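You operate a simulated robot arm through the tools that you are given. There is no shell and no other tool. Be economical: measure what you need, move in short steps, check, and stop when the job is done.

The job below is to be done with a simulated two-armed robot. You get a single attempt, and the scene is never put back.

TASK
Magnify to HIGH and bring the disc on the stage sharp.
Fine: ring light on with neither dark nor glare on the screen, four blocks show; clamps, dish and discs stay.

It is judged by the outcome, as a careful person would: the job done as asked, and still so three seconds after it is handed in. It fails if anything else is knocked over, pushed out of place, dropped, spilled or broken.

THE ROBOT
Two 7-joint arms with fingered hands on one trunk, on a base that drives. Base frame: it is fixed to the floor where the robot stands at the start and does not move with it; the origin is under the middle of the robot, x ahead of it, y to its left, z up. Units: cm, rad, N and s.
The left shoulder is at the start at [2, 12.3, 147.7], the right one opposite. With the tool pointing down near the work surface each hand reaches from about 10 to 34 cm from the robot's upright axis, wherever it stands, measured 20 degrees to its own side. Places, roughly: white button of the ring light [60, 0, 130]; knob marked magnify [70, -10, 140]; small knob of the ring light [70, -10, 130]; microscope screen [70, 0, 160]; large focus knob [80, -10, 140]; small focus knob [80, 10, 140]; black clamp knob of the post [100, -10, 140]; silver lever with yellow tip [90, -10, 150]; silver lever with black tip [80, -10, 150]; microscope boom arm [100, 0, 140]; microscope focus block [80, 0, 140]. Payload 2.4 kg a hand.
The tool frame of a hand sits at the grasp point between the pads (the TCP): z along the fingers, y along the line on which they close. The tips reach 1.7 cm beyond it. The gripper opens to 8.8 cm. The gripper's body begins 4.7 cm behind the TCP. The gripper is a hand of 3 fingers: y runs from the thumb to the fingers, the wrist lies at [0, 0, -16.5] in the tool frame, and closing takes about 1.5 s.
Orientation is told as [roll, pitch, yaw] about the base's x, y, z axes, in that order, counted from this pose: with the fingers straight down and closing along the base's y, the tool's x points along the base's -x, its y along +y and its z along -z.

THE INTERFACE
- The arms move only by the tool arm_command. It takes "left_motion", "right_motion" or both (then of equal length, played together; a hand with none holds still); each is a list of rows, each a list of 7 numbers: the shift along the base's x, y, z in units of 150 mm (1.0 is 150 mm), then the turn, a rotation vector about the base's x, y, z in units of 60 degrees (1.0 is 60 degrees), then the gripper command, from -1 (shut) to 1 (fully open), values between in proportion. In form: [[x, y, z, wx, wy, wz, gripper], ...]. A call has 1 to 8 rows; each row is the pose to reach, as a shift and turn from the pose commanded when the call began. A call with a number of a shift or a turn outside -1 to 1 is refused whole. Rows are played at 5 a second. More than 5 cm and 0.15 rad between two rows, or a gripper value outside its range, and nothing of the call is played. Where a pose cannot be reached the arm comes as near as it can. A force on the tool above 40 N (or 10 N above the force at the start of the call, whichever is more), or a blocked arm, ends the call early, and 0.2 s more pass. The fingers move at their own pace (about 4.5 cm/s each) and stop on an object; they squeeze with about 31 N. The grip force told is the motor's: it shows also when the fingers shut on nothing. Time passes only in rows, and 0.2 s behind the last, so rows that repeat a pose let the fingers close. It gives the time, the measured TCP pose, the force on the tool (base axes), the opening and the grip force at its end, in the units of the frame above (readings bear some noise).
- Cameras (640 x 400 px; columns grow to the right, rows downward): "scene" is now at [5.37, -0.93, 192.97]; the picture's right is [-0.12, -0.99, 0.00], its down [-0.77, 0.09, -0.63] and it looks along [0.62, -0.08, -0.78] (base axes); focal length 290 px, centre (320, 200). "left" rides on the left gripper at [-5.2, 0.4, -6.6] in its tool frame; the picture's right is [-0.09, -1.00, 0.00], its down [0.78, -0.07, -0.62] and it looks along [0.62, -0.05, 0.78] (tool axes); focal length 243 px, centre (320, 200). "right" rides on the right gripper at [5.2, 0.4, -6.6] in its tool frame; the picture's right is [-0.08, 1.00, 0.00], its down [-0.78, -0.07, -0.62] and it looks along [-0.62, -0.05, 0.78] (tool axes); focal length 243 px, centre (320, 200). There is no depth. A picture from a camera that has moved, and an enlarged one, comes with that camera's place and axes in the base frame and with its lens.
- snapshot(camera): a new picture of that camera. No time passes.
- lift_body(by): slides the trunk up (or, below 0, down) by that many cm; the arms and the scene camera ride with it, the base frame stays. It gives what a move gives, with no picture.
- drive_base(legs): drives the robot by 1 to 6 legs, each [ahead, left, turn to the left] in cm, cm and rad, along the robot's own axes; the way and the turn of a leg run together, so that a leg with both is an arc; at most 150 cm and 3.142 rad a leg. The arms and the cameras ride along, it lands a little off, and it stops where it bumps. It gives what a move gives.
- set_grasp(shape, hand): the hand has 3 fingers and takes this shape, open, in about a second: jaw (thumb against the fingers, like two jaws); tri (thumb and two fingers); tip (a fingertip pinch); poke (one finger out to press); point (the index stretched); flat (the hand flat); cup (the hand cupped); fist (a fist). The gripper value then closes the fingers along that shape, each until it touches; the sizes above hold for jaw. It gives what a move gives, with no picture.
- head_to(pan, tilt): turns the head with the scene camera to pan (to the left, within 2.094 rad either way) and tilt (down, from -0.506 to 1.204), counted from straight ahead of the robot. It gives what a move gives.
- inspect(camera, box): a new picture of the part [left, top, right, bottom] of that camera's present view, enlarged. No time passes.
- finish_job(): hands the job in; it is judged then, once.

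Work in short steps. Places have to be worked out from the pictures, the camera data and where the tool is seen: move nearer, look again, correct. Check each grasp and each placing, and mend what went wrong. You have 120 turns and 100 pictures in all, those below and enlarged ones among them. Open the grippers and draw the arms clear of the work before you hand the job in, unless the task says otherwise; then end with one line.

The tools are called after "Emit:" as name(argument=value, ...) on one line, values as JSON. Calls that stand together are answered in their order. arm_command: Moves the arms, as the interface text tells. Its arguments: {"type":"object","properties":{"left_motion":{"type":"array","items":{"type":"array","items":{"type":"number"}}},"right_motion":{"type":"array","items":{"type":"array","items":{"type":"number"}}}},"required":[]} The other tools are called the same way: lift_body (by) slides the trunk up or down; set_grasp (shape, hand) gives the hand a shape; drive_base (legs) drives the base; head_to (pan, tilt) turns the head that bears the scene camera; snapshot (camera) takes a picture; inspect (camera, box) takes an enlarged picture of a part of a camera's view; finish_job () hands the job in.

At the start:

```text
clock: 0.0
left_tool_pos: [31.83, 6.98, 162.06]
left_tcp_rot: [0.0, 0.001, 0.0]
left_wrist_force: [0.3, 0.1, 0.5]
left_opening: 8.79
left_gripper_force: 0.0
left_shape: jaw
right_tool_pos: [29.02, -14.62, 157.23]
right_tcp_rot: [-0.001, 0.0, 0.0]
right_wrist_force: [0.0, 0.4, -0.4]
right_opening: 8.76
right_gripper_force: 0.1
right_shape: jaw
trunk travel left (down, up): [-69.0, 14.0]
robot x, y, heading: [-0.0, -0.1, 0.002]
head pan, tilt: [-0.122, 0.892]
```

scene: 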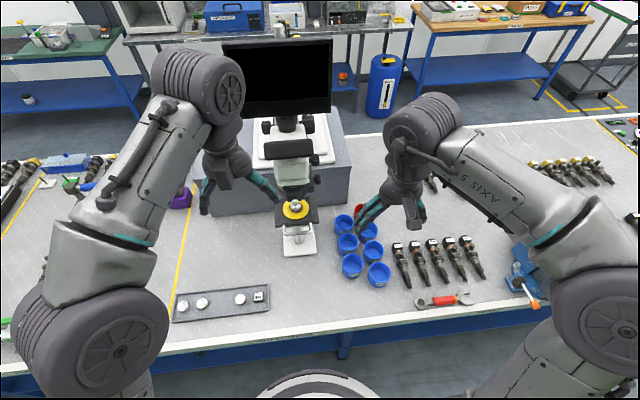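
right: 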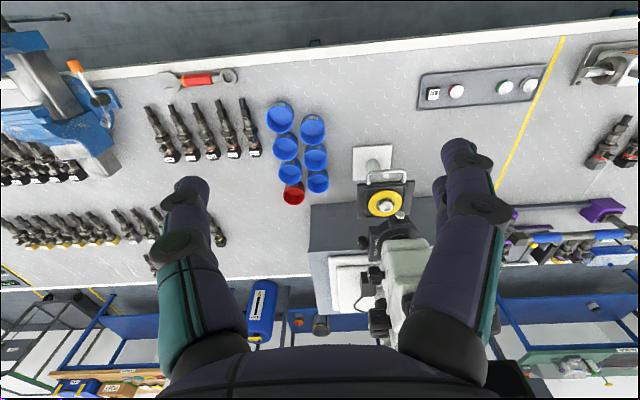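
left: 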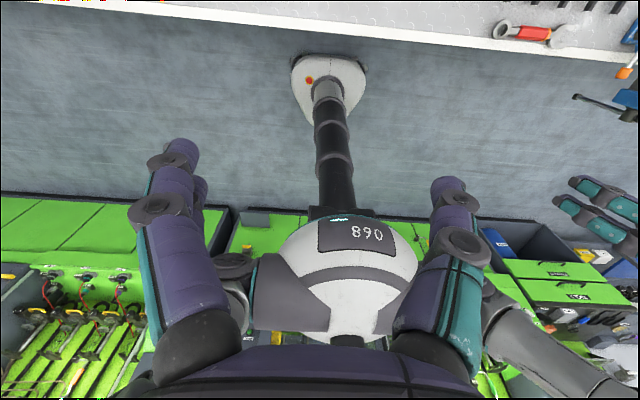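

The microscope stands ahead of the robot, with its screen still dark. I'll look closer at the scope and screen.

Emit:
inspect(camera="scene", box=[220, 30, 380, 270])

Emit:
inspect(camera="right", box=[300, 130, 500, 380])

Emit:
head_to(pan=0.0, tilt=0.5)

Emit:
snapshot(camera="scene")

```text
1.67 times, centred on (300, 150) of scene
camera zoom: at [5.37, -0.93, 192.97], right [-0.12, -0.99, 0.0], down [-0.77, 0.09, -0.63], along [0.62, -0.08, -0.78], focal length 483 px, centre (353, 283)
```

zoom: 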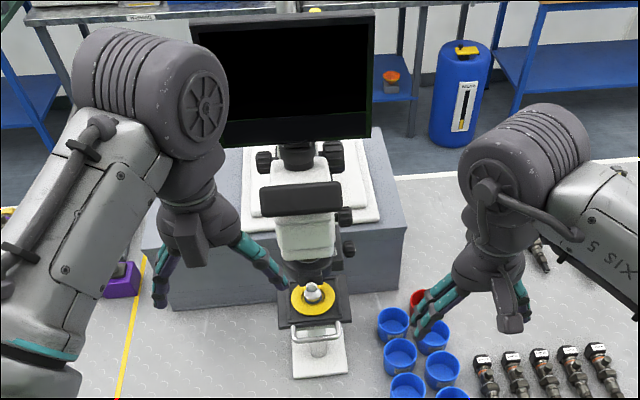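

```text
1.60 times, centred on (400, 255) of right
camera zoom: at [23.91, -14.12, 163.8], right [0.08, 1.0, 0.0], down [0.78, -0.07, 0.62], along [0.62, -0.05, -0.78], focal length 388 px, centre (192, 112)
```

zoom: 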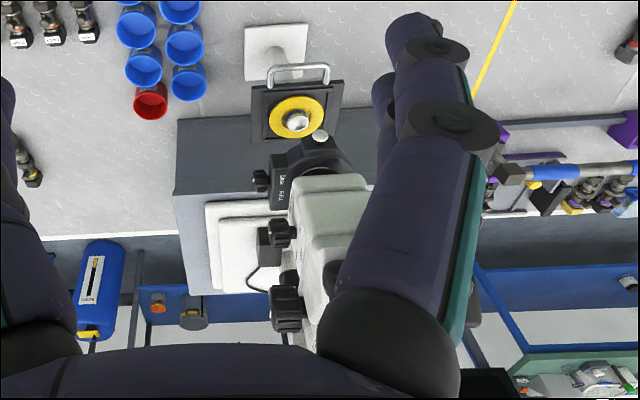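

```text
clock: 0.9
left_tool_pos: [31.79, 6.96, 162.04]
left_tcp_rot: [-0.001, -0.002, -0.001]
left_wrist_force: [0.2, 0.7, 0.1]
left_opening: 8.8
left_gripper_force: 0.1
left_shape: jaw
right_tool_pos: [29.03, -14.59, 157.24]
right_tcp_rot: [0.0, 0.0, 0.001]
right_wrist_force: [0.3, -0.2, 0.2]
right_opening: 8.8
right_gripper_force: 0.0
right_shape: jaw
trunk travel left (down, up): [-69.0, 14.0]
robot x, y, heading: [-0.1, 0.05, 0.004]
head pan, tilt: [0.0, 0.499]
```

```text
94 pictures are left
camera scene: at [6.94, -0.01, 196.28], right [0.0, -1.0, 0.0], down [-0.48, 0.0, -0.88], along [0.88, 0.0, -0.48], focal length 290 px, centre (320, 200)
```

scene: 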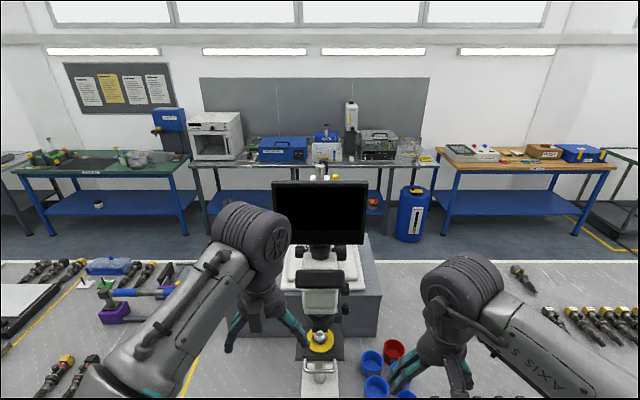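

The scope is about 60–80 cm ahead and the table edge is near x = 28. I'll drive ahead a short way to see how close I can stand; the hands will still be clear of the scope.

Emit:
drive_base(legs=[[0, -20, 0], [12, 0, 0]])

Emit:
head_to(pan=0.3, tilt=0.7)

Emit:
snapshot(camera="scene")

```text
clock: 3.3
left_tool_pos: [43.44, -12.82, 162.07]
left_tcp_rot: [0.0, -0.002, -0.005]
left_wrist_force: [-0.5, 0.0, -0.2]
left_opening: 8.78
left_gripper_force: 0.1
left_shape: jaw
right_tool_pos: [40.67, -34.4, 157.24]
right_tcp_rot: [-0.001, 0.0, -0.007]
right_wrist_force: [-0.2, 0.3, 1.0]
right_opening: 8.8
right_gripper_force: 0.0
right_shape: jaw
trunk travel left (down, up): [-69.0, 14.0]
robot x, y, heading: [11.66, -19.52, -0.002]
head pan, tilt: [0.0, 0.499]
```

```text
clock: 4.1
left_tool_pos: [43.45, -12.81, 162.12]
left_tcp_rot: [-0.001, -0.001, -0.005]
left_wrist_force: [-0.1, -0.2, -0.1]
left_opening: 8.78
left_gripper_force: 0.1
left_shape: jaw
right_tool_pos: [40.64, -34.51, 157.24]
right_tcp_rot: [0.0, 0.0, -0.005]
right_wrist_force: [0.1, -0.2, -0.4]
right_opening: 8.79
right_gripper_force: 0.1
right_shape: jaw
trunk travel left (down, up): [-69.0, 14.0]
robot x, y, heading: [11.37, -19.57, -0.001]
head pan, tilt: [0.3, 0.7]
```

```text
93 pictures are left
camera scene: at [17.54, -17.2, 194.52], right [0.29, -0.96, 0.0], down [-0.62, -0.19, -0.77], along [0.73, 0.22, -0.64], focal length 290 px, centre (320, 200)
```

scene: 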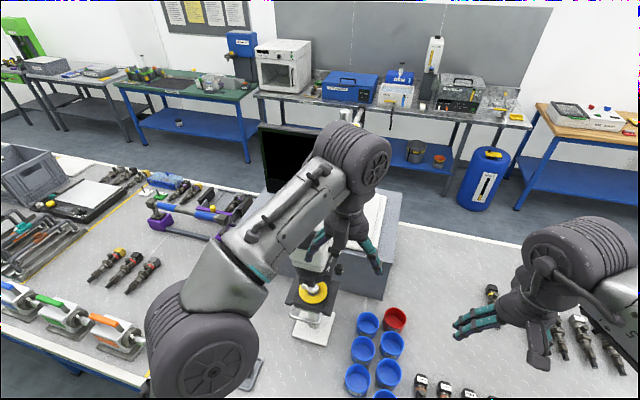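

The left arm blocks the view. I'll move the left hand out to the left and back.

Emit:
arm_command(left_motion=[[-0.2, 0.25, 0, 0, 0, 0, 1], [-0.4, 0.5, 0, 0, 0, 0, 1], [-0.5, 0.75, 0, 0, 0, 0, 1], [-0.6, 1, 0, 0, 0, 0, 1]])

Emit:
arm_command(left_motion=[[-0.1, 0.25, 0, 0, 0, 0, 1], [-0.2, 0.5, 0, 0, 0, 0, 1], [-0.3, 0.75, 0, 0, 0, 0, 1], [-0.4, 1, 0, 0, 0, 0, 1]])

Emit:
snapshot(camera="scene")

```text
clock: 5.1
left_tool_pos: [34.86, 2.13, 161.5]
left_tcp_rot: [-0.002, -0.003, -0.007]
left_wrist_force: [-0.3, -1.1, 0.7]
left_opening: 8.76
left_gripper_force: 0.0
left_shape: jaw
left hand out of reach, approached as far as the arm can: row 4
right_tool_pos: [40.5, -34.33, 157.34]
right_tcp_rot: [-0.002, 0.0, -0.005]
right_wrist_force: [-0.2, -0.5, 0.2]
right_opening: 8.77
right_gripper_force: 0.1
right_shape: jaw
trunk travel left (down, up): [-69.0, 14.0]
robot x, y, heading: [11.45, -19.72, -0.005]
head pan, tilt: [0.3, 0.7]
```

```text
clock: 6.1
left_tool_pos: [38.7, 15.14, 159.34]
left_tcp_rot: [0.001, 0.001, -0.003]
left_wrist_force: [0.0, -0.4, 0.3]
left_opening: 8.81
left_gripper_force: 0.0
left_shape: jaw
left hand out of reach, approached as far as the arm can: row 1, 2, 3, 4
right_tool_pos: [40.65, -34.42, 157.23]
right_tcp_rot: [-0.001, -0.001, -0.006]
right_wrist_force: [-0.4, 0.2, 0.5]
right_opening: 8.81
right_gripper_force: 0.0
right_shape: jaw
trunk travel left (down, up): [-69.0, 14.0]
robot x, y, heading: [11.49, -19.55, -0.002]
head pan, tilt: [0.3, 0.7]
```

```text
92 pictures are left
camera scene: at [17.57, -17.09, 194.52], right [0.29, -0.96, 0.0], down [-0.62, -0.19, -0.76], along [0.73, 0.22, -0.64], focal length 290 px, centre (320, 200)
```

scene: 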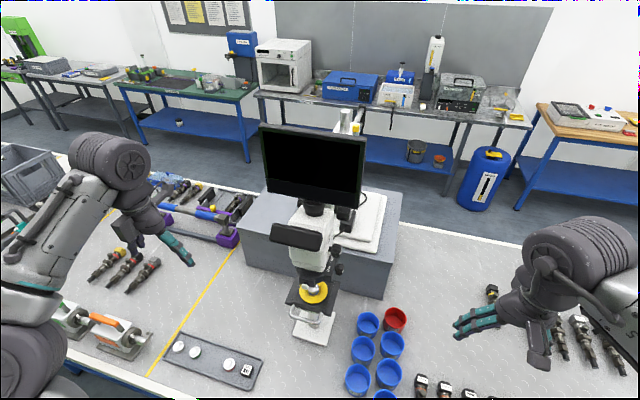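

The view is clear now. I'll enlarge the scope.

Emit:
inspect(camera="scene", box=[235, 110, 395, 350])

Emit:
inspect(camera="scene", box=[270, 200, 360, 310])

Emit:
snapshot(camera="right")

```text
1.67 times, centred on (315, 230) of scene
camera zoom: at [17.57, -17.09, 194.52], right [0.29, -0.96, 0.0], down [-0.62, -0.19, -0.76], along [0.73, 0.22, -0.64], focal length 483 px, centre (328, 150)
```

zoom: 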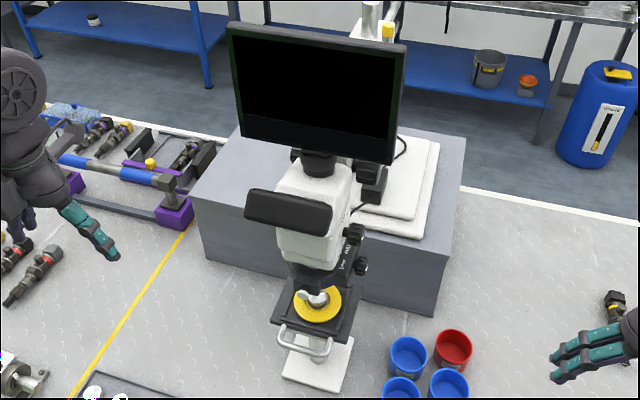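

```text
3.64 times, centred on (315, 255) of scene
camera zoom: at [17.57, -17.09, 194.52], right [0.29, -0.96, 0.0], down [-0.62, -0.19, -0.76], along [0.73, 0.22, -0.64], focal length 1054 px, centre (338, 0)
```

zoom: 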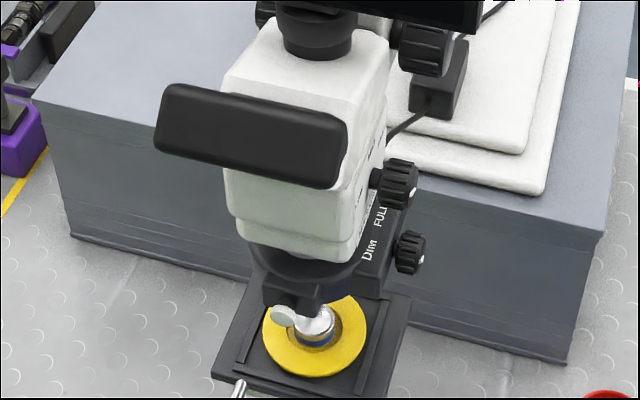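

```text
89 pictures are left
camera right: at [35.44, -33.84, 163.81], right [0.09, 1.0, 0.0], down [0.78, -0.07, 0.62], along [0.62, -0.06, -0.78], focal length 243 px, centre (320, 200)
```

right: 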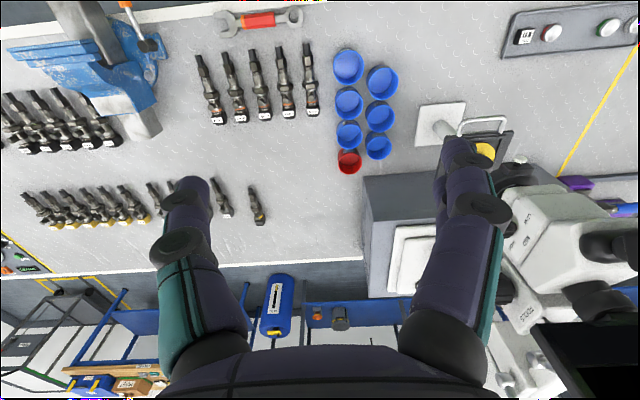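

The knobs sit on the scope's right side: DIM–FULL low, magnify above it, focus higher. I'll go round to the right and turn to face the scope from its side, so the right shoulder comes near it.

Emit:
drive_base(legs=[[0, -30, 0], [0, 0, 1.2]])

Emit:
head_to(pan=-0.3, tilt=0.7)

Emit:
snapshot(camera="scene")

Emit:
snapshot(camera="left")

```text
clock: 11.0
left_tool_pos: [-10.91, -10.65, 159.34]
left_tcp_rot: [0.001, -0.001, 1.189]
left_wrist_force: [1.1, 0.9, -0.1]
left_opening: 8.8
left_gripper_force: 0.1
left_shape: jaw
right_tool_pos: [35.76, -26.97, 157.33]
right_tcp_rot: [0.0, 0.0, 1.188]
right_wrist_force: [0.3, -0.3, -0.5]
right_opening: 8.77
right_gripper_force: 0.0
right_shape: jaw
trunk travel left (down, up): [-69.0, 14.0]
robot x, y, heading: [11.5, -48.69, 1.19]
head pan, tilt: [0.3, 0.7]
```

```text
clock: 12.0
left_tool_pos: [-10.9, -10.58, 159.37]
left_tcp_rot: [-0.002, -0.002, 1.188]
left_wrist_force: [1.3, -0.4, -0.2]
left_opening: 8.8
left_gripper_force: 0.0
left_shape: jaw
right_tool_pos: [35.79, -26.96, 157.29]
right_tcp_rot: [0.0, 0.001, 1.189]
right_wrist_force: [0.5, 0.5, 0.5]
right_opening: 8.8
right_gripper_force: 0.2
right_shape: jaw
trunk travel left (down, up): [-69.0, 14.0]
robot x, y, heading: [11.27, -48.72, 1.185]
head pan, tilt: [-0.3, 0.7]
```

```text
88 pictures are left
camera scene: at [15.72, -43.69, 194.52], right [0.78, -0.63, 0.0], down [-0.41, -0.5, -0.76], along [0.48, 0.59, -0.64], focal length 290 px, centre (320, 200)
```

scene: 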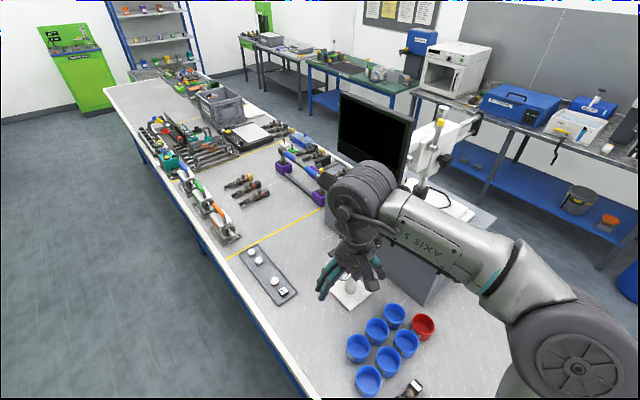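

```text
87 pictures are left
camera left: at [-9.3, -5.62, 165.85], right [0.96, -0.29, 0.0], down [-0.23, -0.75, 0.62], along [-0.18, -0.59, -0.78], focal length 243 px, centre (320, 200)
```

left: 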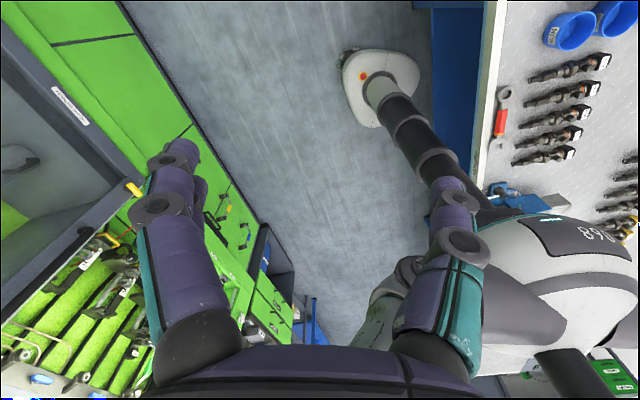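

The base edge seems close to the table's front panel, so I won't push further in. I'll turn the right hand to point along +y, toward the scope's right side.

Emit:
arm_command(right_motion=[[0, 0, 0, 0.125, 0, 0, 1], [0, 0, 0, 0.25, 0, 0, 1], [0, 0, 0, 0.375, 0, 0, 1], [0, 0, 0, 0.5, 0, 0, 1], [0, 0, 0, 0.625, 0, 0, 1], [0, 0, 0, 0.75, 0, 0, 1], [0, 0, 0, 0.875, 0, 0, 1], [0, 0, 0, 1, 0, 0, 1]])

Emit:
arm_command(right_motion=[[0, 0, 0, 0.125, 0, 0, 1], [0, 0, 0, 0.25, 0, 0, 1], [0, 0, 0, 0.375, 0, 0, 1], [0, 0, 0, 0.5, 0, 0, 1]])

Emit:
snapshot(camera="scene")

Emit:
snapshot(camera="right")

```text
clock: 13.8
left_tool_pos: [-10.96, -10.66, 159.36]
left_tcp_rot: [0.002, -0.002, 1.189]
left_wrist_force: [-0.9, -0.2, -1.0]
left_opening: 8.77
left_gripper_force: 0.0
left_shape: jaw
right_tool_pos: [35.68, -27.02, 157.2]
right_tcp_rot: [0.578, -0.936, 0.893]
right_wrist_force: [-0.7, 0.7, 0.1]
right_opening: 8.81
right_gripper_force: 0.1
right_shape: jaw
trunk travel left (down, up): [-69.0, 14.0]
robot x, y, heading: [11.61, -48.55, 1.194]
head pan, tilt: [-0.3, 0.7]
```

```text
clock: 14.8
left_tool_pos: [-10.87, -10.46, 159.29]
left_tcp_rot: [0.0, 0.0, 1.19]
left_wrist_force: [0.7, 0.6, -0.3]
left_opening: 8.77
left_gripper_force: 0.1
left_shape: jaw
right_tool_pos: [37.55, -24.27, 159.83]
right_tcp_rot: [1.578, -1.187, -0.005]
right_wrist_force: [0.2, -0.7, 0.1]
right_opening: 8.79
right_gripper_force: 0.0
right_shape: jaw
right hand out of reach, approached as far as the arm can: row 2, 3, 4
trunk travel left (down, up): [-69.0, 14.0]
robot x, y, heading: [11.09, -48.41, 1.183]
head pan, tilt: [-0.3, 0.7]
```

```text
86 pictures are left
camera scene: at [15.89, -43.6, 194.51], right [0.78, -0.63, 0.0], down [-0.41, -0.5, -0.76], along [0.48, 0.59, -0.65], focal length 290 px, centre (320, 200)
```

scene: 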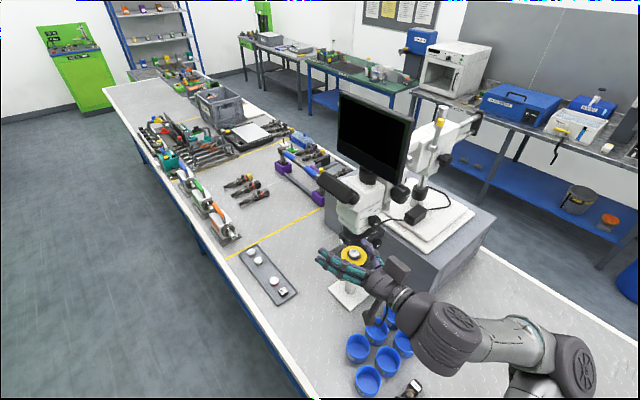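

```text
85 pictures are left
camera right: at [35.15, -30.79, 155.04], right [-0.89, 0.0, 0.45], down [0.35, -0.62, 0.7], along [0.28, 0.78, 0.56], focal length 243 px, centre (320, 200)
```

right: 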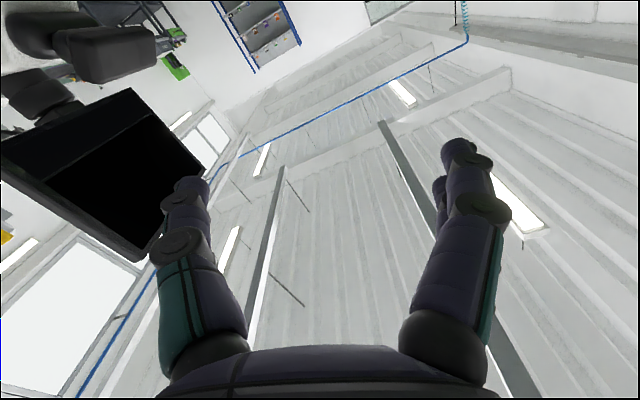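

The hand points at +y now. The out-of-reach notes came from the wrist being too close to the shoulder. I'll enlarge the scope from this side.

Emit:
inspect(camera="scene", box=[310, 90, 470, 310])

Emit:
inspect(camera="scene", box=[315, 170, 425, 280])

```text
1.82 times, centred on (390, 200) of scene
camera zoom: at [15.89, -43.6, 194.51], right [0.78, -0.63, 0.0], down [-0.41, -0.5, -0.76], along [0.48, 0.59, -0.65], focal length 527 px, centre (193, 200)
```

zoom: 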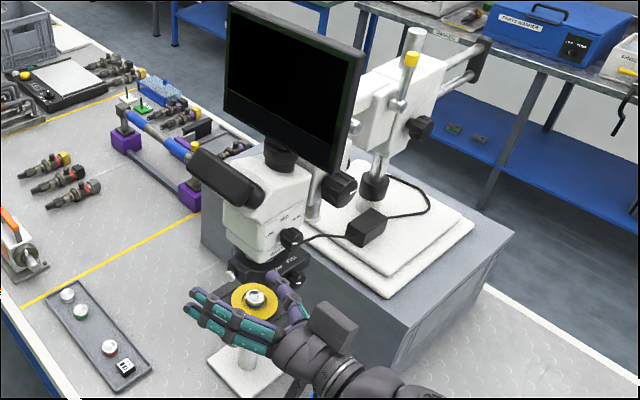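

```text
3.64 times, centred on (370, 225) of scene
camera zoom: at [15.89, -43.6, 194.51], right [0.78, -0.63, 0.0], down [-0.41, -0.5, -0.76], along [0.48, 0.59, -0.65], focal length 1054 px, centre (138, 109)
```

zoom: 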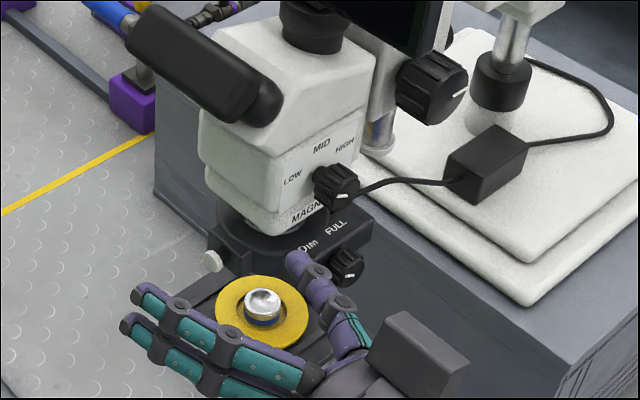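

I've triangulated the parts: white button ≈ (59.7, −0.2, 125), magnify knob ≈ (66.8, −7, 135), dim knob ≈ (68.8, −8, 124.5), large focus knob ≈ (82, −5.4, 136). Next I check how much room is left under the table for the base.

Emit:
inspect(camera="left", box=[320, 0, 520, 200])

Emit:
inspect(camera="scene", box=[340, 200, 390, 250])

```text
2.00 times, centred on (420, 100) of left
camera zoom: at [-9.16, -5.54, 165.84], right [0.96, -0.29, 0.0], down [-0.23, -0.75, 0.62], along [-0.18, -0.59, -0.78], focal length 485 px, centre (120, 400)
```

zoom: 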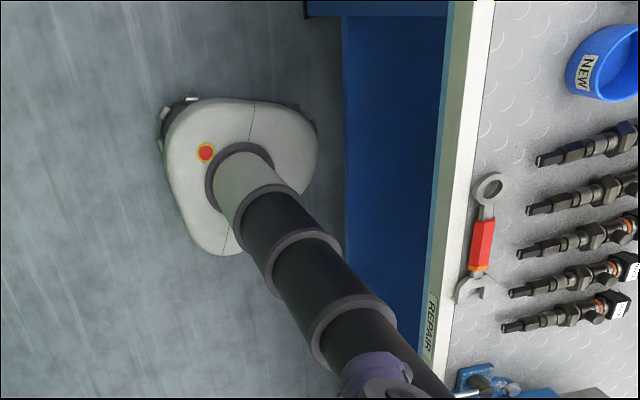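

```text
8.00 times, centred on (365, 225) of scene
camera zoom: at [15.89, -43.6, 194.51], right [0.78, -0.63, 0.0], down [-0.41, -0.5, -0.76], along [0.48, 0.59, -0.65], focal length 2318 px, centre (-40, 0)
```

zoom: 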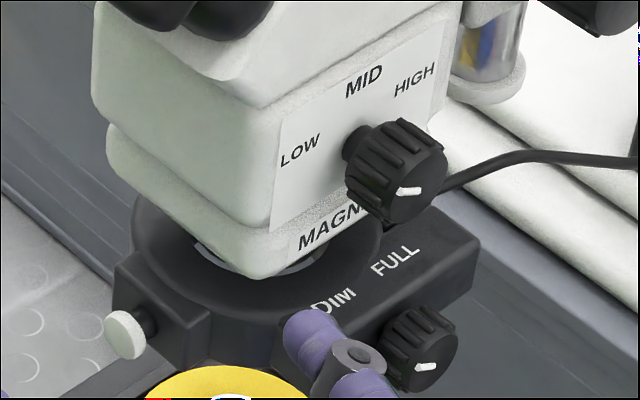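

The base has roughly 5 cm more room before the trunk column gets near the table edge. I'll shift closer and lower the trunk by 10 cm, down to knob height.

Emit:
drive_base(legs=[[14, 0.6, 0]])

Emit:
lift_body(by=-10)

Emit:
head_to(pan=-0.5, tilt=0.6)

Emit:
snapshot(camera="scene")

Emit:
set_grasp(shape="poke", hand="right")

Emit:
snapshot(camera="right")

```text
clock: 16.2
left_tool_pos: [-6.24, 2.62, 159.36]
left_tcp_rot: [0.001, -0.001, 1.186]
left_wrist_force: [-0.1, -0.5, 0.1]
left_opening: 8.8
left_gripper_force: 0.1
left_shape: jaw
right_tool_pos: [42.09, -11.18, 159.7]
right_tcp_rot: [1.568, -1.188, 0.0]
right_wrist_force: [0.4, -0.3, 1.4]
right_opening: 8.82
right_gripper_force: 0.0
right_shape: jaw
trunk travel left (down, up): [-69.0, 14.0]
robot x, y, heading: [16.31, -35.34, 1.188]
head pan, tilt: [-0.3, 0.7]
```

```text
clock: 17.5
left_tool_pos: [-6.28, 2.59, 149.39]
left_tcp_rot: [0.0, -0.001, 1.188]
left_wrist_force: [0.3, -0.1, 0.6]
left_opening: 8.79
left_gripper_force: 0.1
left_shape: jaw
right_tool_pos: [42.01, -11.1, 149.71]
right_tcp_rot: [1.569, -1.189, 0.0]
right_wrist_force: [0.6, -0.1, 0.5]
right_opening: 8.79
right_gripper_force: 0.0
right_shape: jaw
trunk travel left (down, up): [-59.0, 24.0]
robot x, y, heading: [16.33, -35.53, 1.188]
head pan, tilt: [-0.3, 0.7]
```

```text
clock: 18.2
left_tool_pos: [-6.2, 2.56, 149.22]
left_tcp_rot: [0.001, -0.001, 1.187]
left_wrist_force: [-0.5, 0.0, -0.5]
left_opening: 8.76
left_gripper_force: 0.1
left_shape: jaw
right_tool_pos: [42.05, -11.22, 149.72]
right_tcp_rot: [1.567, -1.189, 0.0]
right_wrist_force: [0.3, -0.9, 0.0]
right_opening: 8.8
right_gripper_force: 0.0
right_shape: jaw
trunk travel left (down, up): [-59.0, 24.0]
robot x, y, heading: [15.77, -35.14, 1.182]
head pan, tilt: [-0.499, 0.6]
```

```text
80 pictures are left
camera scene: at [21.86, -31.51, 185.38], right [0.64, -0.77, 0.0], down [-0.44, -0.36, -0.82], along [0.64, 0.52, -0.57], focal length 290 px, centre (320, 200)
```

scene: 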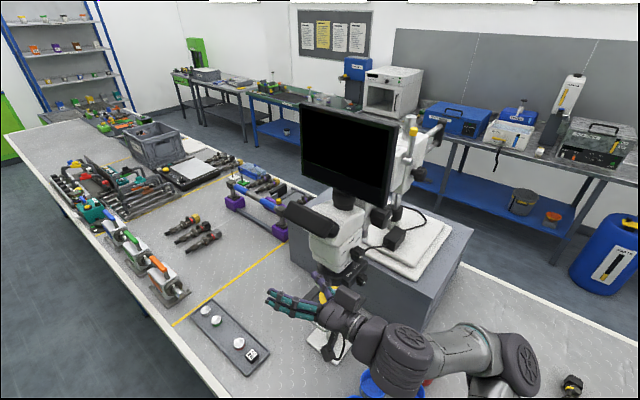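

```text
clock: 19.1
left_tool_pos: [-6.24, 2.63, 149.35]
left_tcp_rot: [0.001, -0.002, 1.186]
left_wrist_force: [0.1, -0.2, -1.0]
left_opening: 8.79
left_gripper_force: 0.1
left_shape: jaw
right_tool_pos: [42.09, -11.32, 149.65]
right_tcp_rot: [1.569, -1.189, 0.0]
right_wrist_force: [0.1, 0.2, -0.6]
right_opening: 0.0
right_gripper_force: 0.1
right_shape: poke
trunk travel left (down, up): [-59.0, 24.0]
robot x, y, heading: [15.96, -35.64, 1.188]
head pan, tilt: [-0.499, 0.6]
```

```text
79 pictures are left
camera right: at [39.71, -17.75, 145.03], right [-0.89, 0.0, 0.45], down [0.35, -0.62, 0.7], along [0.28, 0.78, 0.55], focal length 243 px, centre (320, 200)
```

right: 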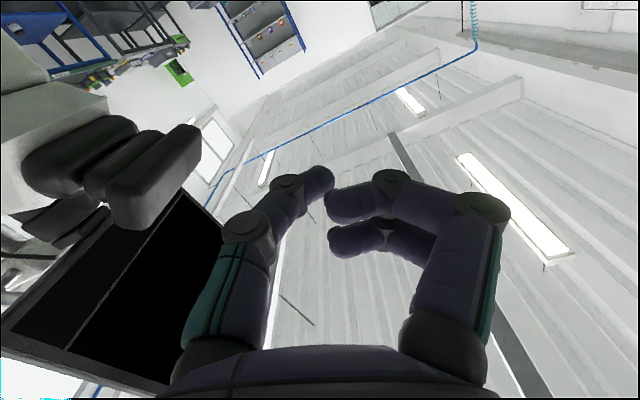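

In this shape no finger clearly stands out, so I'll try "point".

Emit:
set_grasp(shape="point", hand="right")

Emit:
snapshot(camera="right")

Emit:
inspect(camera="scene", box=[240, 240, 400, 370])

```text
clock: 20.0
left_tool_pos: [-6.27, 2.51, 149.23]
left_tcp_rot: [0.001, -0.003, 1.187]
left_wrist_force: [-0.3, -0.2, 0.4]
left_opening: 8.75
left_gripper_force: 0.1
left_shape: jaw
right_tool_pos: [42.04, -11.19, 149.75]
right_tcp_rot: [1.569, -1.189, 0.004]
right_wrist_force: [0.2, 0.6, -0.2]
right_opening: 0.0
right_gripper_force: 0.1
right_shape: point
trunk travel left (down, up): [-59.0, 24.0]
robot x, y, heading: [16.21, -35.36, 1.186]
head pan, tilt: [-0.499, 0.6]
```

```text
78 pictures are left
camera right: at [39.71, -17.75, 145.03], right [-0.89, 0.0, 0.45], down [0.35, -0.62, 0.7], along [0.28, 0.78, 0.55], focal length 243 px, centre (320, 200)
```

right: 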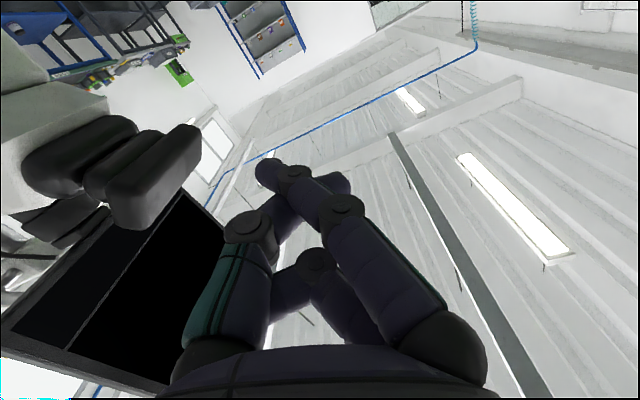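

```text
3.08 times, centred on (320, 305) of scene
camera zoom: at [21.87, -31.53, 185.38], right [0.63, -0.77, 0.0], down [-0.44, -0.36, -0.82], along [0.64, 0.52, -0.57], focal length 892 px, centre (320, -123)
```

zoom: 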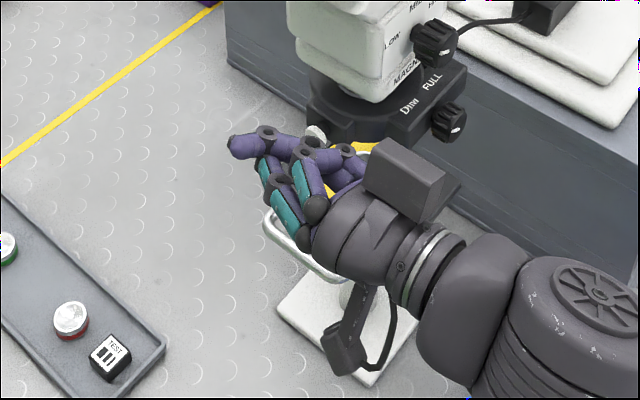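

"Point" makes the fingers cross over. A shut jaw gives a predictable tip on the tool axis, so I'll use that, and swing the hand to point +x in front of the white button.

Emit:
set_grasp(shape="jaw", hand="right")

Emit:
arm_command(right_motion=[[0, 0, 0, 0, 0, -0.125, -1], [0.05, 0.05, -0.1, 0, 0, -0.25, -1], [0.1, 0.1, -0.2, 0, 0, -0.375, -1], [0.15, 0.15, -0.3, 0, 0, -0.5, -1], [0.2, 0.2, -0.4, 0, 0, -0.625, -1], [0.25, 0.3, -0.5, 0, 0, -0.75, -1], [0.3, 0.4, -0.6, 0, 0, -0.875, -1], [0.35, 0.5, -0.7, 0, 0, -1, -1]])

Emit:
arm_command(right_motion=[[0, 0, 0, 0, 0, -0.125, -1], [0, 0, 0, 0, 0, -0.25, -1], [0.0, 0.05, -0.05, 0, 0, -0.375, -1], [0.0, 0.1, -0.1, 0, 0, -0.5, -1]])

Emit:
inspect(camera="scene", box=[230, 200, 410, 340])

```text
clock: 20.9
left_tool_pos: [-6.07, 2.53, 149.34]
left_tcp_rot: [-0.001, -0.002, 1.188]
left_wrist_force: [0.6, -0.9, 1.2]
left_opening: 8.79
left_gripper_force: 0.1
left_shape: jaw
right_tool_pos: [42.02, -11.24, 149.81]
right_tcp_rot: [1.569, -1.189, 0.003]
right_wrist_force: [-1.4, -0.2, 0.2]
right_opening: 6.19
right_gripper_force: 0.0
right_shape: jaw
trunk travel left (down, up): [-59.0, 24.0]
robot x, y, heading: [15.86, -35.36, 1.188]
head pan, tilt: [-0.499, 0.6]
```

```text
clock: 22.7
left_tool_pos: [-6.22, 2.69, 149.27]
left_tcp_rot: [-0.001, 0.0, 1.189]
left_wrist_force: [0.1, 0.7, -0.2]
left_opening: 8.79
left_gripper_force: 0.2
left_shape: jaw
right_tool_pos: [47.37, -3.9, 139.12]
right_tcp_rot: [1.569, -1.189, -1.047]
right_wrist_force: [0.6, 0.5, 0.0]
right_opening: 0.02
right_gripper_force: 31.2
right_shape: jaw
right hand out of reach, approached as far as the arm can: row 1, 2, 3, 4
trunk travel left (down, up): [-59.0, 24.0]
robot x, y, heading: [15.87, -35.2, 1.185]
head pan, tilt: [-0.499, 0.6]
```

```text
clock: 23.7
left_tool_pos: [-6.31, 2.76, 149.32]
left_tcp_rot: [0.0, 0.0, 1.187]
left_wrist_force: [-0.4, -0.2, -0.4]
left_opening: 8.79
left_gripper_force: 0.1
left_shape: jaw
right_tool_pos: [47.14, -2.26, 137.71]
right_tcp_rot: [1.571, -1.192, -1.574]
right_wrist_force: [-0.4, -0.5, -0.9]
right_opening: 0.0
right_gripper_force: 31.6
right_shape: jaw
trunk travel left (down, up): [-59.0, 24.0]
robot x, y, heading: [16.13, -35.64, 1.19]
head pan, tilt: [-0.499, 0.6]
```

```text
2.86 times, centred on (320, 270) of scene
camera zoom: at [21.8, -31.45, 185.38], right [0.63, -0.77, 0.0], down [-0.44, -0.36, -0.82], along [0.64, 0.52, -0.57], focal length 828 px, centre (320, 0)
```

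zoom: 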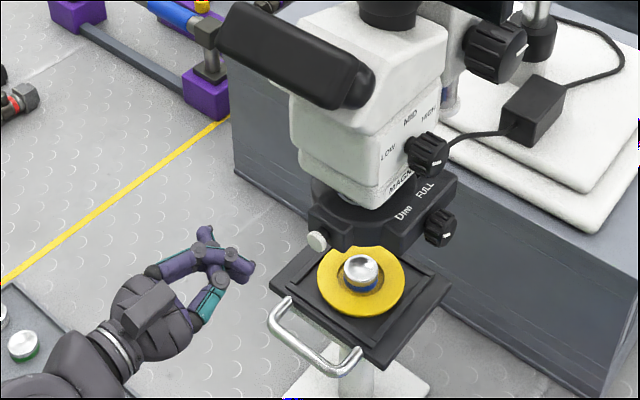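

The tip and the button project where I expected. I'll lower to button height and stop about 5 cm short of it.

Emit:
arm_command(right_motion=[[0, 0.07, -0.2, 0, 0, 0, -1], [0, 0.14, -0.4, 0, 0, 0, -1], [0.1, 0.14, -0.6, 0, 0, 0, -1], [0.27, 0.14, -0.8, 0, 0, 0, -1]])

Emit:
inspect(camera="scene", box=[260, 240, 380, 340])

Emit:
snapshot(camera="right")

```text
clock: 24.7
left_tool_pos: [-6.23, 2.61, 149.21]
left_tcp_rot: [-0.001, -0.001, 1.187]
left_wrist_force: [0.0, 0.8, 0.1]
left_opening: 8.79
left_gripper_force: 0.0
left_shape: jaw
right_tool_pos: [50.18, -3.38, 129.6]
right_tcp_rot: [1.568, -1.19, -1.568]
right_wrist_force: [0.3, -0.6, -0.1]
right_opening: 0.0
right_gripper_force: 30.9
right_shape: jaw
right hand out of reach, approached as far as the arm can: row 2, 3, 4
trunk travel left (down, up): [-59.0, 24.0]
robot x, y, heading: [16.01, -35.39, 1.184]
head pan, tilt: [-0.499, 0.6]
```

```text
4.00 times, centred on (320, 290) of scene
camera zoom: at [21.84, -31.52, 185.39], right [0.63, -0.77, 0.0], down [-0.44, -0.36, -0.83], along [0.64, 0.52, -0.56], focal length 1159 px, centre (320, -160)
```

zoom: 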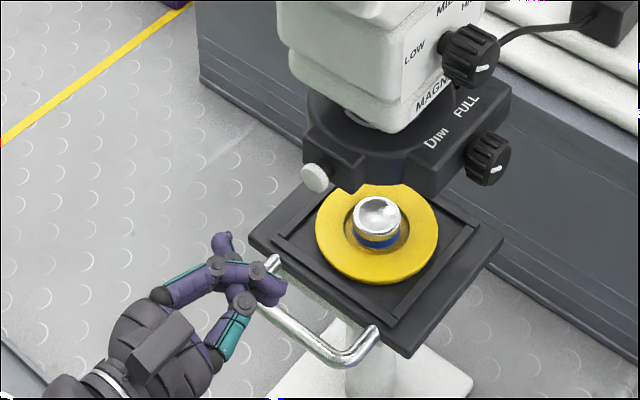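

```text
74 pictures are left
camera right: at [43.53, -0.98, 124.83], right [0.0, 0.89, 0.45], down [-0.62, -0.35, 0.7], along [0.78, -0.28, 0.55], focal length 243 px, centre (320, 200)
```

right: 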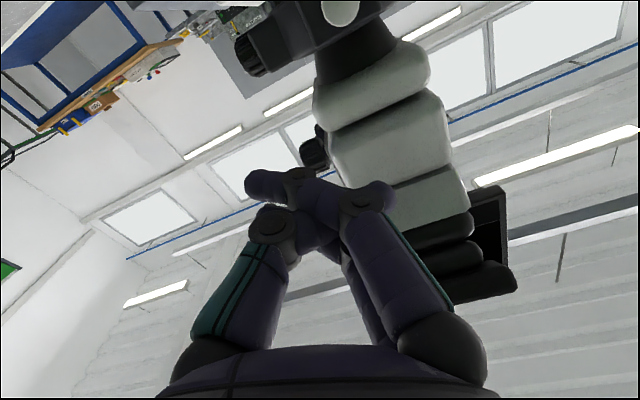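

The arm hit its reach limit at (50.2, −3.4, 129.6). I'll move the base about 8 cm along +y, which keeps the hand clear of the scope.

Emit:
drive_base(legs=[[7.4, 3, 0]])

Emit:
arm_command(right_motion=[[0, -0.15, -0.15, 0, 0, 0, -1], [0.05, -0.3, -0.3, 0, 0, 0, -1]])

```text
clock: 25.8
left_tool_pos: [-6.31, 10.78, 149.3]
left_tcp_rot: [-0.001, -0.001, 1.189]
left_wrist_force: [0.3, -0.3, -0.3]
left_opening: 8.78
left_gripper_force: 0.1
left_shape: jaw
right_tool_pos: [50.03, 4.87, 129.35]
right_tcp_rot: [1.568, -1.192, -1.568]
right_wrist_force: [-0.5, 0.6, -0.9]
right_opening: 0.02
right_gripper_force: 31.1
right_shape: jaw
trunk travel left (down, up): [-59.0, 24.0]
robot x, y, heading: [16.23, -27.14, 1.189]
head pan, tilt: [-0.499, 0.6]
```

```text
clock: 26.4
left_tool_pos: [-6.16, 10.72, 149.29]
left_tcp_rot: [0.0, -0.002, 1.189]
left_wrist_force: [-0.3, 0.3, -0.5]
left_opening: 8.8
left_gripper_force: 0.1
left_shape: jaw
right_tool_pos: [50.44, -0.39, 125.71]
right_tcp_rot: [1.565, -1.191, -1.565]
right_wrist_force: [0.2, -0.3, 0.2]
right_opening: 0.01
right_gripper_force: 31.0
right_shape: jaw
right hand out of reach, approached as far as the arm can: row 2
trunk travel left (down, up): [-59.0, 24.0]
robot x, y, heading: [15.87, -27.01, 1.189]
head pan, tilt: [-0.499, 0.6]
```

The tip is now near (52, −0.4, 125.7). I'll look before I advance.

Emit:
inspect(camera="scene", box=[250, 220, 390, 340])

Emit:
snapshot(camera="right")

```text
3.33 times, centred on (320, 280) of scene
camera zoom: at [21.88, -23.46, 185.38], right [0.64, -0.77, 0.0], down [-0.44, -0.36, -0.82], along [0.64, 0.52, -0.57], focal length 966 px, centre (320, -67)
```

zoom: 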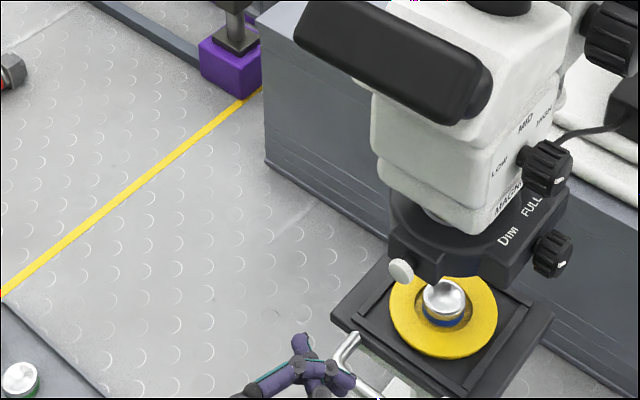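

```text
72 pictures are left
camera right: at [43.91, 2.04, 120.97], right [0.0, 0.89, 0.45], down [-0.62, -0.35, 0.7], along [0.78, -0.28, 0.55], focal length 243 px, centre (320, 200)
```

right: 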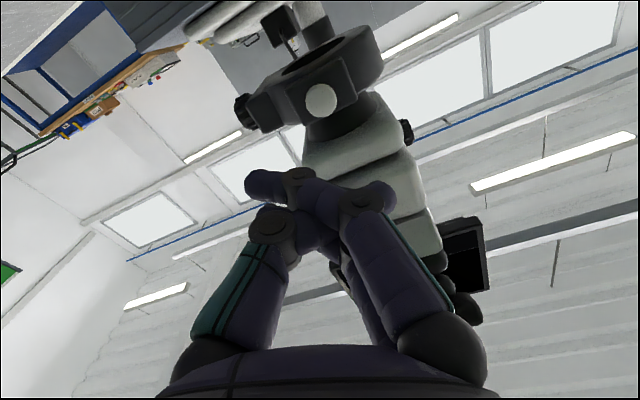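

The hand camera and the scene agree: button face ≈ (59.5, 0, 125), with the tip about 1 cm toward −y. I'll advance to within about 1 cm.

Emit:
arm_command(right_motion=[[0.1, 0.03, -0.02, 0, 0, 0, -1], [0.2, 0.06, -0.04, 0, 0, 0, -1], [0.3, 0.06, -0.04, 0, 0, 0, -1], [0.36, 0.06, -0.04, 0, 0, 0, -1]])

Emit:
snapshot(camera="right")

Emit:
inspect(camera="scene", box=[280, 220, 420, 340])

```text
clock: 27.4
left_tool_pos: [-6.33, 10.6, 149.25]
left_tcp_rot: [0.001, -0.001, 1.188]
left_wrist_force: [-0.7, 1.0, -0.8]
left_opening: 8.77
left_gripper_force: 0.0
left_shape: jaw
right_tool_pos: [54.56, -0.57, 127.16]
right_tcp_rot: [1.563, -1.192, -1.561]
right_wrist_force: [0.1, -0.4, 0.6]
right_opening: 0.01
right_gripper_force: 30.8
right_shape: jaw
right hand out of reach, approached as far as the arm can: row 1, 2, 3, 4
trunk travel left (down, up): [-59.0, 24.0]
robot x, y, heading: [15.75, -27.26, 1.188]
head pan, tilt: [-0.499, 0.6]
```

```text
71 pictures are left
camera right: at [47.99, 1.86, 122.51], right [0.0, 0.89, 0.45], down [-0.62, -0.35, 0.7], along [0.79, -0.28, 0.55], focal length 243 px, centre (320, 200)
```

right: 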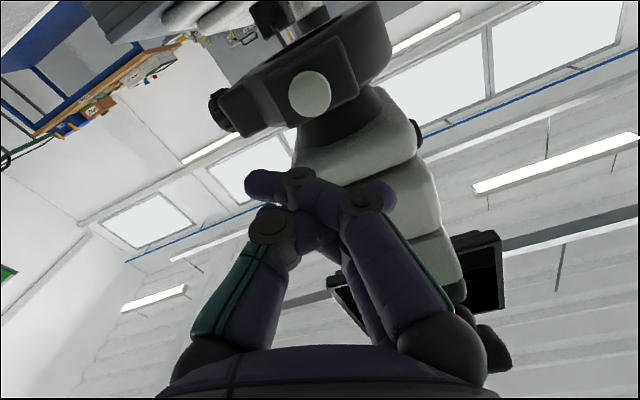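

```text
3.33 times, centred on (350, 280) of scene
camera zoom: at [21.88, -23.47, 185.38], right [0.64, -0.77, 0.0], down [-0.44, -0.36, -0.82], along [0.64, 0.52, -0.57], focal length 966 px, centre (220, -67)
```

zoom: 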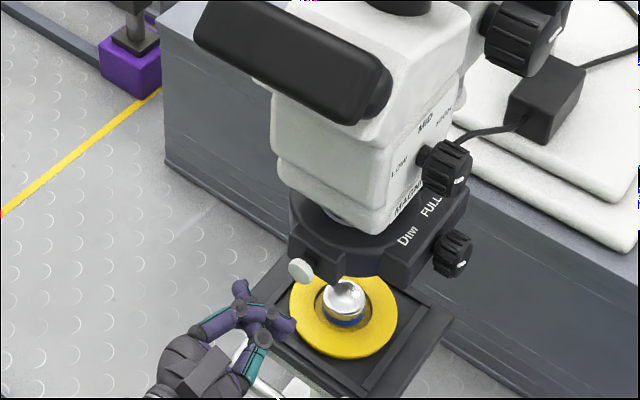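

The limit comes from the wrist's direction at this heading. I'll draw the hand back, turn the robot partly back toward the scope (heading ≈ 0.5), and re-aim the hand.

Emit:
arm_command(right_motion=[[-0.25, 0, 0.0, 0, 0, 0, -1], [-0.5, 0, 0.0, 0, 0, 0, -1], [-0.75, 0, 0.1, 0, 0, 0, -1]])

Emit:
drive_base(legs=[[0, 0, -0.69]])

Emit:
arm_command(right_motion=[[0, 0, 0, 0, 0, 0.13, -1], [0, 0, 0, 0, 0, 0.26, -1], [0, 0, 0, 0, 0, 0.39, -1], [0, 0, 0, 0, 0, 0.52, -1], [0, 0, 0, 0, 0, 0.66, -1]])

```text
clock: 28.2
left_tool_pos: [-6.33, 10.72, 149.17]
left_tcp_rot: [-0.003, -0.002, 1.188]
left_wrist_force: [0.6, 0.2, 0.5]
left_opening: 8.78
left_gripper_force: 0.1
left_shape: jaw
right_tool_pos: [43.21, -0.2, 128.59]
right_tcp_rot: [1.569, -1.193, -1.57]
right_wrist_force: [-0.2, 0.3, 0.2]
right_opening: 0.0
right_gripper_force: 31.2
right_shape: jaw
trunk travel left (down, up): [-59.0, 24.0]
robot x, y, heading: [15.67, -27.04, 1.188]
head pan, tilt: [-0.499, 0.6]
```

```text
clock: 30.4
left_tool_pos: [22.74, 16.22, 149.45]
left_tcp_rot: [0.0, -0.002, 0.504]
left_wrist_force: [-0.9, -0.7, -0.4]
left_opening: 8.81
left_gripper_force: 0.0
left_shape: jaw
right_tool_pos: [54.17, -23.72, 128.52]
right_tcp_rot: [1.567, -1.191, -2.25]
right_wrist_force: [-0.7, 0.2, 0.3]
right_opening: 0.02
right_gripper_force: 31.3
right_shape: jaw
trunk travel left (down, up): [-59.0, 24.0]
robot x, y, heading: [15.95, -27.52, 0.504]
head pan, tilt: [-0.499, 0.6]
```

```text
clock: 31.6
left_tool_pos: [22.67, 16.01, 149.25]
left_tcp_rot: [-0.002, -0.002, 0.505]
left_wrist_force: [-0.4, 0.4, 0.6]
left_opening: 8.78
left_gripper_force: 0.0
left_shape: jaw
right_tool_pos: [54.2, -23.68, 128.4]
right_tcp_rot: [1.568, -1.19, -1.559]
right_wrist_force: [0.0, -1.1, 0.0]
right_opening: 0.03
right_gripper_force: 30.5
right_shape: jaw
trunk travel left (down, up): [-59.0, 24.0]
robot x, y, heading: [15.9, -27.41, 0.506]
head pan, tilt: [-0.499, 0.6]
```

The aim is restored. I'll bring the hand to (50, −12, 126) and shift the base 10 cm along +y.

Emit:
arm_command(right_motion=[[-0.14, 0.1, -0.05, 0, 0, 0, -1], [-0.28, 0.3, -0.1, 0, 0, 0, -1], [-0.28, 0.5, -0.16, 0, 0, 0, -1], [-0.28, 0.78, -0.16, 0, 0, 0, -1]])

Emit:
drive_base(legs=[[4.8, 8.8, 0]])

Emit:
head_to(pan=-0.1, tilt=0.75)

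Emit:
snapshot(camera="scene")

Emit:
snapshot(camera="right")

```text
clock: 32.6
left_tool_pos: [22.68, 16.35, 149.32]
left_tcp_rot: [-0.001, -0.001, 0.503]
left_wrist_force: [-0.2, -0.4, -0.1]
left_opening: 8.8
left_gripper_force: 0.0
left_shape: jaw
right_tool_pos: [49.76, -11.55, 126.11]
right_tcp_rot: [1.567, -1.193, -1.56]
right_wrist_force: [-1.4, -0.8, -0.2]
right_opening: 0.0
right_gripper_force: 31.5
right_shape: jaw
trunk travel left (down, up): [-59.0, 24.0]
robot x, y, heading: [16.1, -27.28, 0.507]
head pan, tilt: [-0.499, 0.6]
```

```text
clock: 33.8
left_tool_pos: [22.49, 26.23, 149.15]
left_tcp_rot: [0.001, -0.002, 0.504]
left_wrist_force: [-0.5, 0.1, -0.8]
left_opening: 8.78
left_gripper_force: 0.1
left_shape: jaw
right_tool_pos: [49.7, -1.56, 126.08]
right_tcp_rot: [1.567, -1.193, -1.557]
right_wrist_force: [-0.3, -0.8, -0.1]
right_opening: 0.0
right_gripper_force: 31.3
right_shape: jaw
trunk travel left (down, up): [-59.0, 24.0]
robot x, y, heading: [15.79, -17.13, 0.505]
head pan, tilt: [-0.499, 0.6]
```

```text
clock: 34.6
left_tool_pos: [22.4, 26.17, 149.24]
left_tcp_rot: [0.0, 0.0, 0.504]
left_wrist_force: [0.3, 0.1, -0.4]
left_opening: 8.8
left_gripper_force: 0.0
left_shape: jaw
right_tool_pos: [49.71, -1.7, 126.0]
right_tcp_rot: [1.566, -1.19, -1.558]
right_wrist_force: [-0.2, -0.3, 0.7]
right_opening: 0.03
right_gripper_force: 30.9
right_shape: jaw
trunk travel left (down, up): [-59.0, 24.0]
robot x, y, heading: [15.5, -17.14, 0.502]
head pan, tilt: [-0.099, 0.75]
```

```text
69 pictures are left
camera scene: at [21.4, -14.93, 184.1], right [0.39, -0.92, 0.0], down [-0.63, -0.27, -0.73], along [0.67, 0.29, -0.68], focal length 290 px, centre (320, 200)
```

scene: 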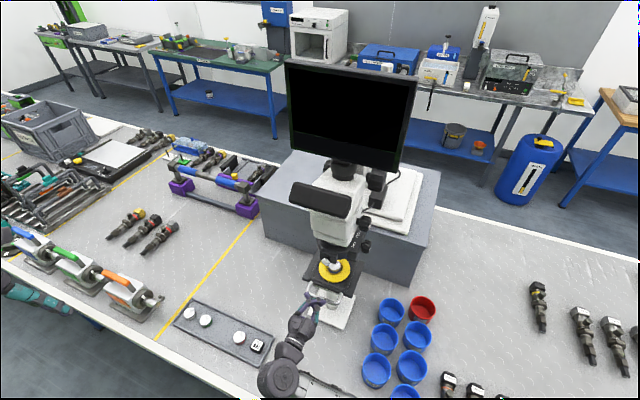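

```text
68 pictures are left
camera right: at [43.14, 0.63, 121.38], right [-0.01, 0.89, 0.45], down [-0.62, -0.36, 0.7], along [0.79, -0.27, 0.55], focal length 243 px, centre (320, 200)
```

right: 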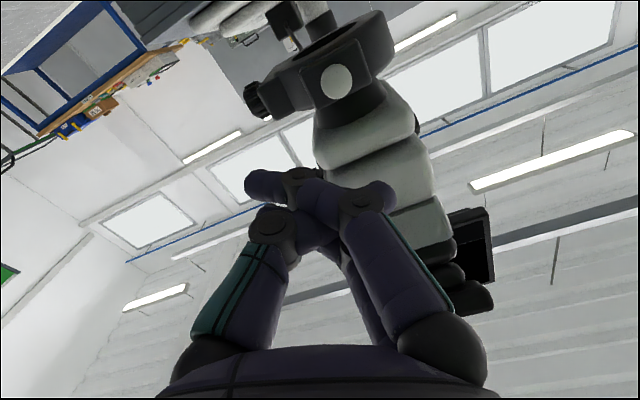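

The button is still at (59.5, 0.1, 125). I'll align y and z and advance to a TCP x of about 56.

Emit:
arm_command(right_motion=[[0.05, 0.15, -0.05, 0, 0, 0, -1], [0.2, 0.15, -0.05, 0, 0, 0, -1], [0.33, 0.15, -0.05, 0, 0, 0, -1], [0.42, 0.15, -0.05, 0, 0, 0, -1]])

Emit:
snapshot(camera="right")

Emit:
inspect(camera="scene", box=[280, 220, 380, 340])

```text
clock: 35.6
left_tool_pos: [22.56, 26.19, 149.31]
left_tcp_rot: [0.002, -0.002, 0.505]
left_wrist_force: [-0.7, -0.2, -0.2]
left_opening: 8.83
left_gripper_force: 0.0
left_shape: jaw
right_tool_pos: [54.71, 0.03, 125.16]
right_tcp_rot: [1.608, -1.222, -1.604]
right_wrist_force: [0.8, 0.6, 1.1]
right_opening: 0.0
right_gripper_force: 30.8
right_shape: jaw
right hand out of reach, approached as far as the arm can: row 3, 4
trunk travel left (down, up): [-59.0, 24.0]
robot x, y, heading: [15.96, -17.51, 0.505]
head pan, tilt: [-0.099, 0.75]
```

```text
67 pictures are left
camera right: at [48.19, 2.33, 120.32], right [-0.01, 0.91, 0.42], down [-0.63, -0.33, 0.7], along [0.78, -0.26, 0.57], focal length 243 px, centre (320, 200)
```

right: 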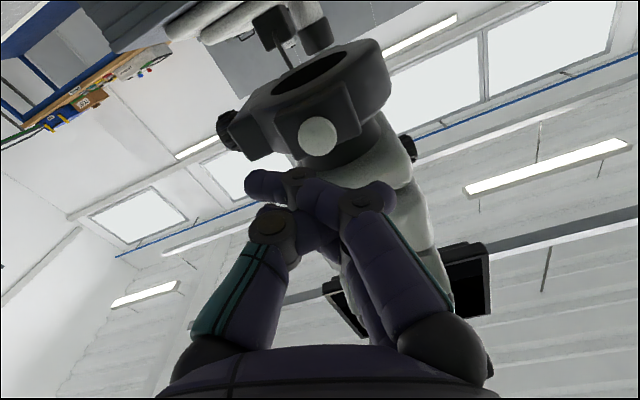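

```text
3.33 times, centred on (330, 280) of scene
camera zoom: at [21.43, -14.91, 184.1], right [0.39, -0.92, 0.0], down [-0.63, -0.27, -0.73], along [0.67, 0.29, -0.68], focal length 966 px, centre (287, -67)
```

zoom: 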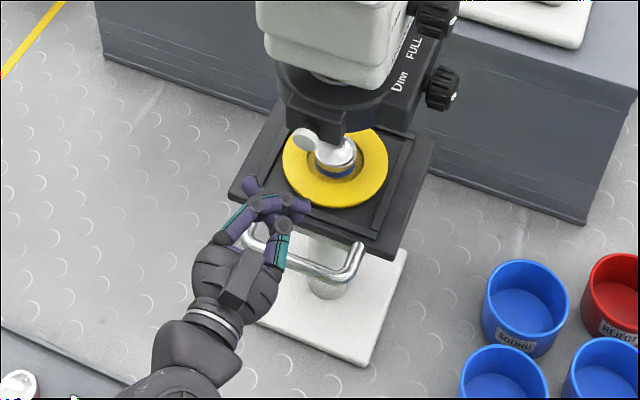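

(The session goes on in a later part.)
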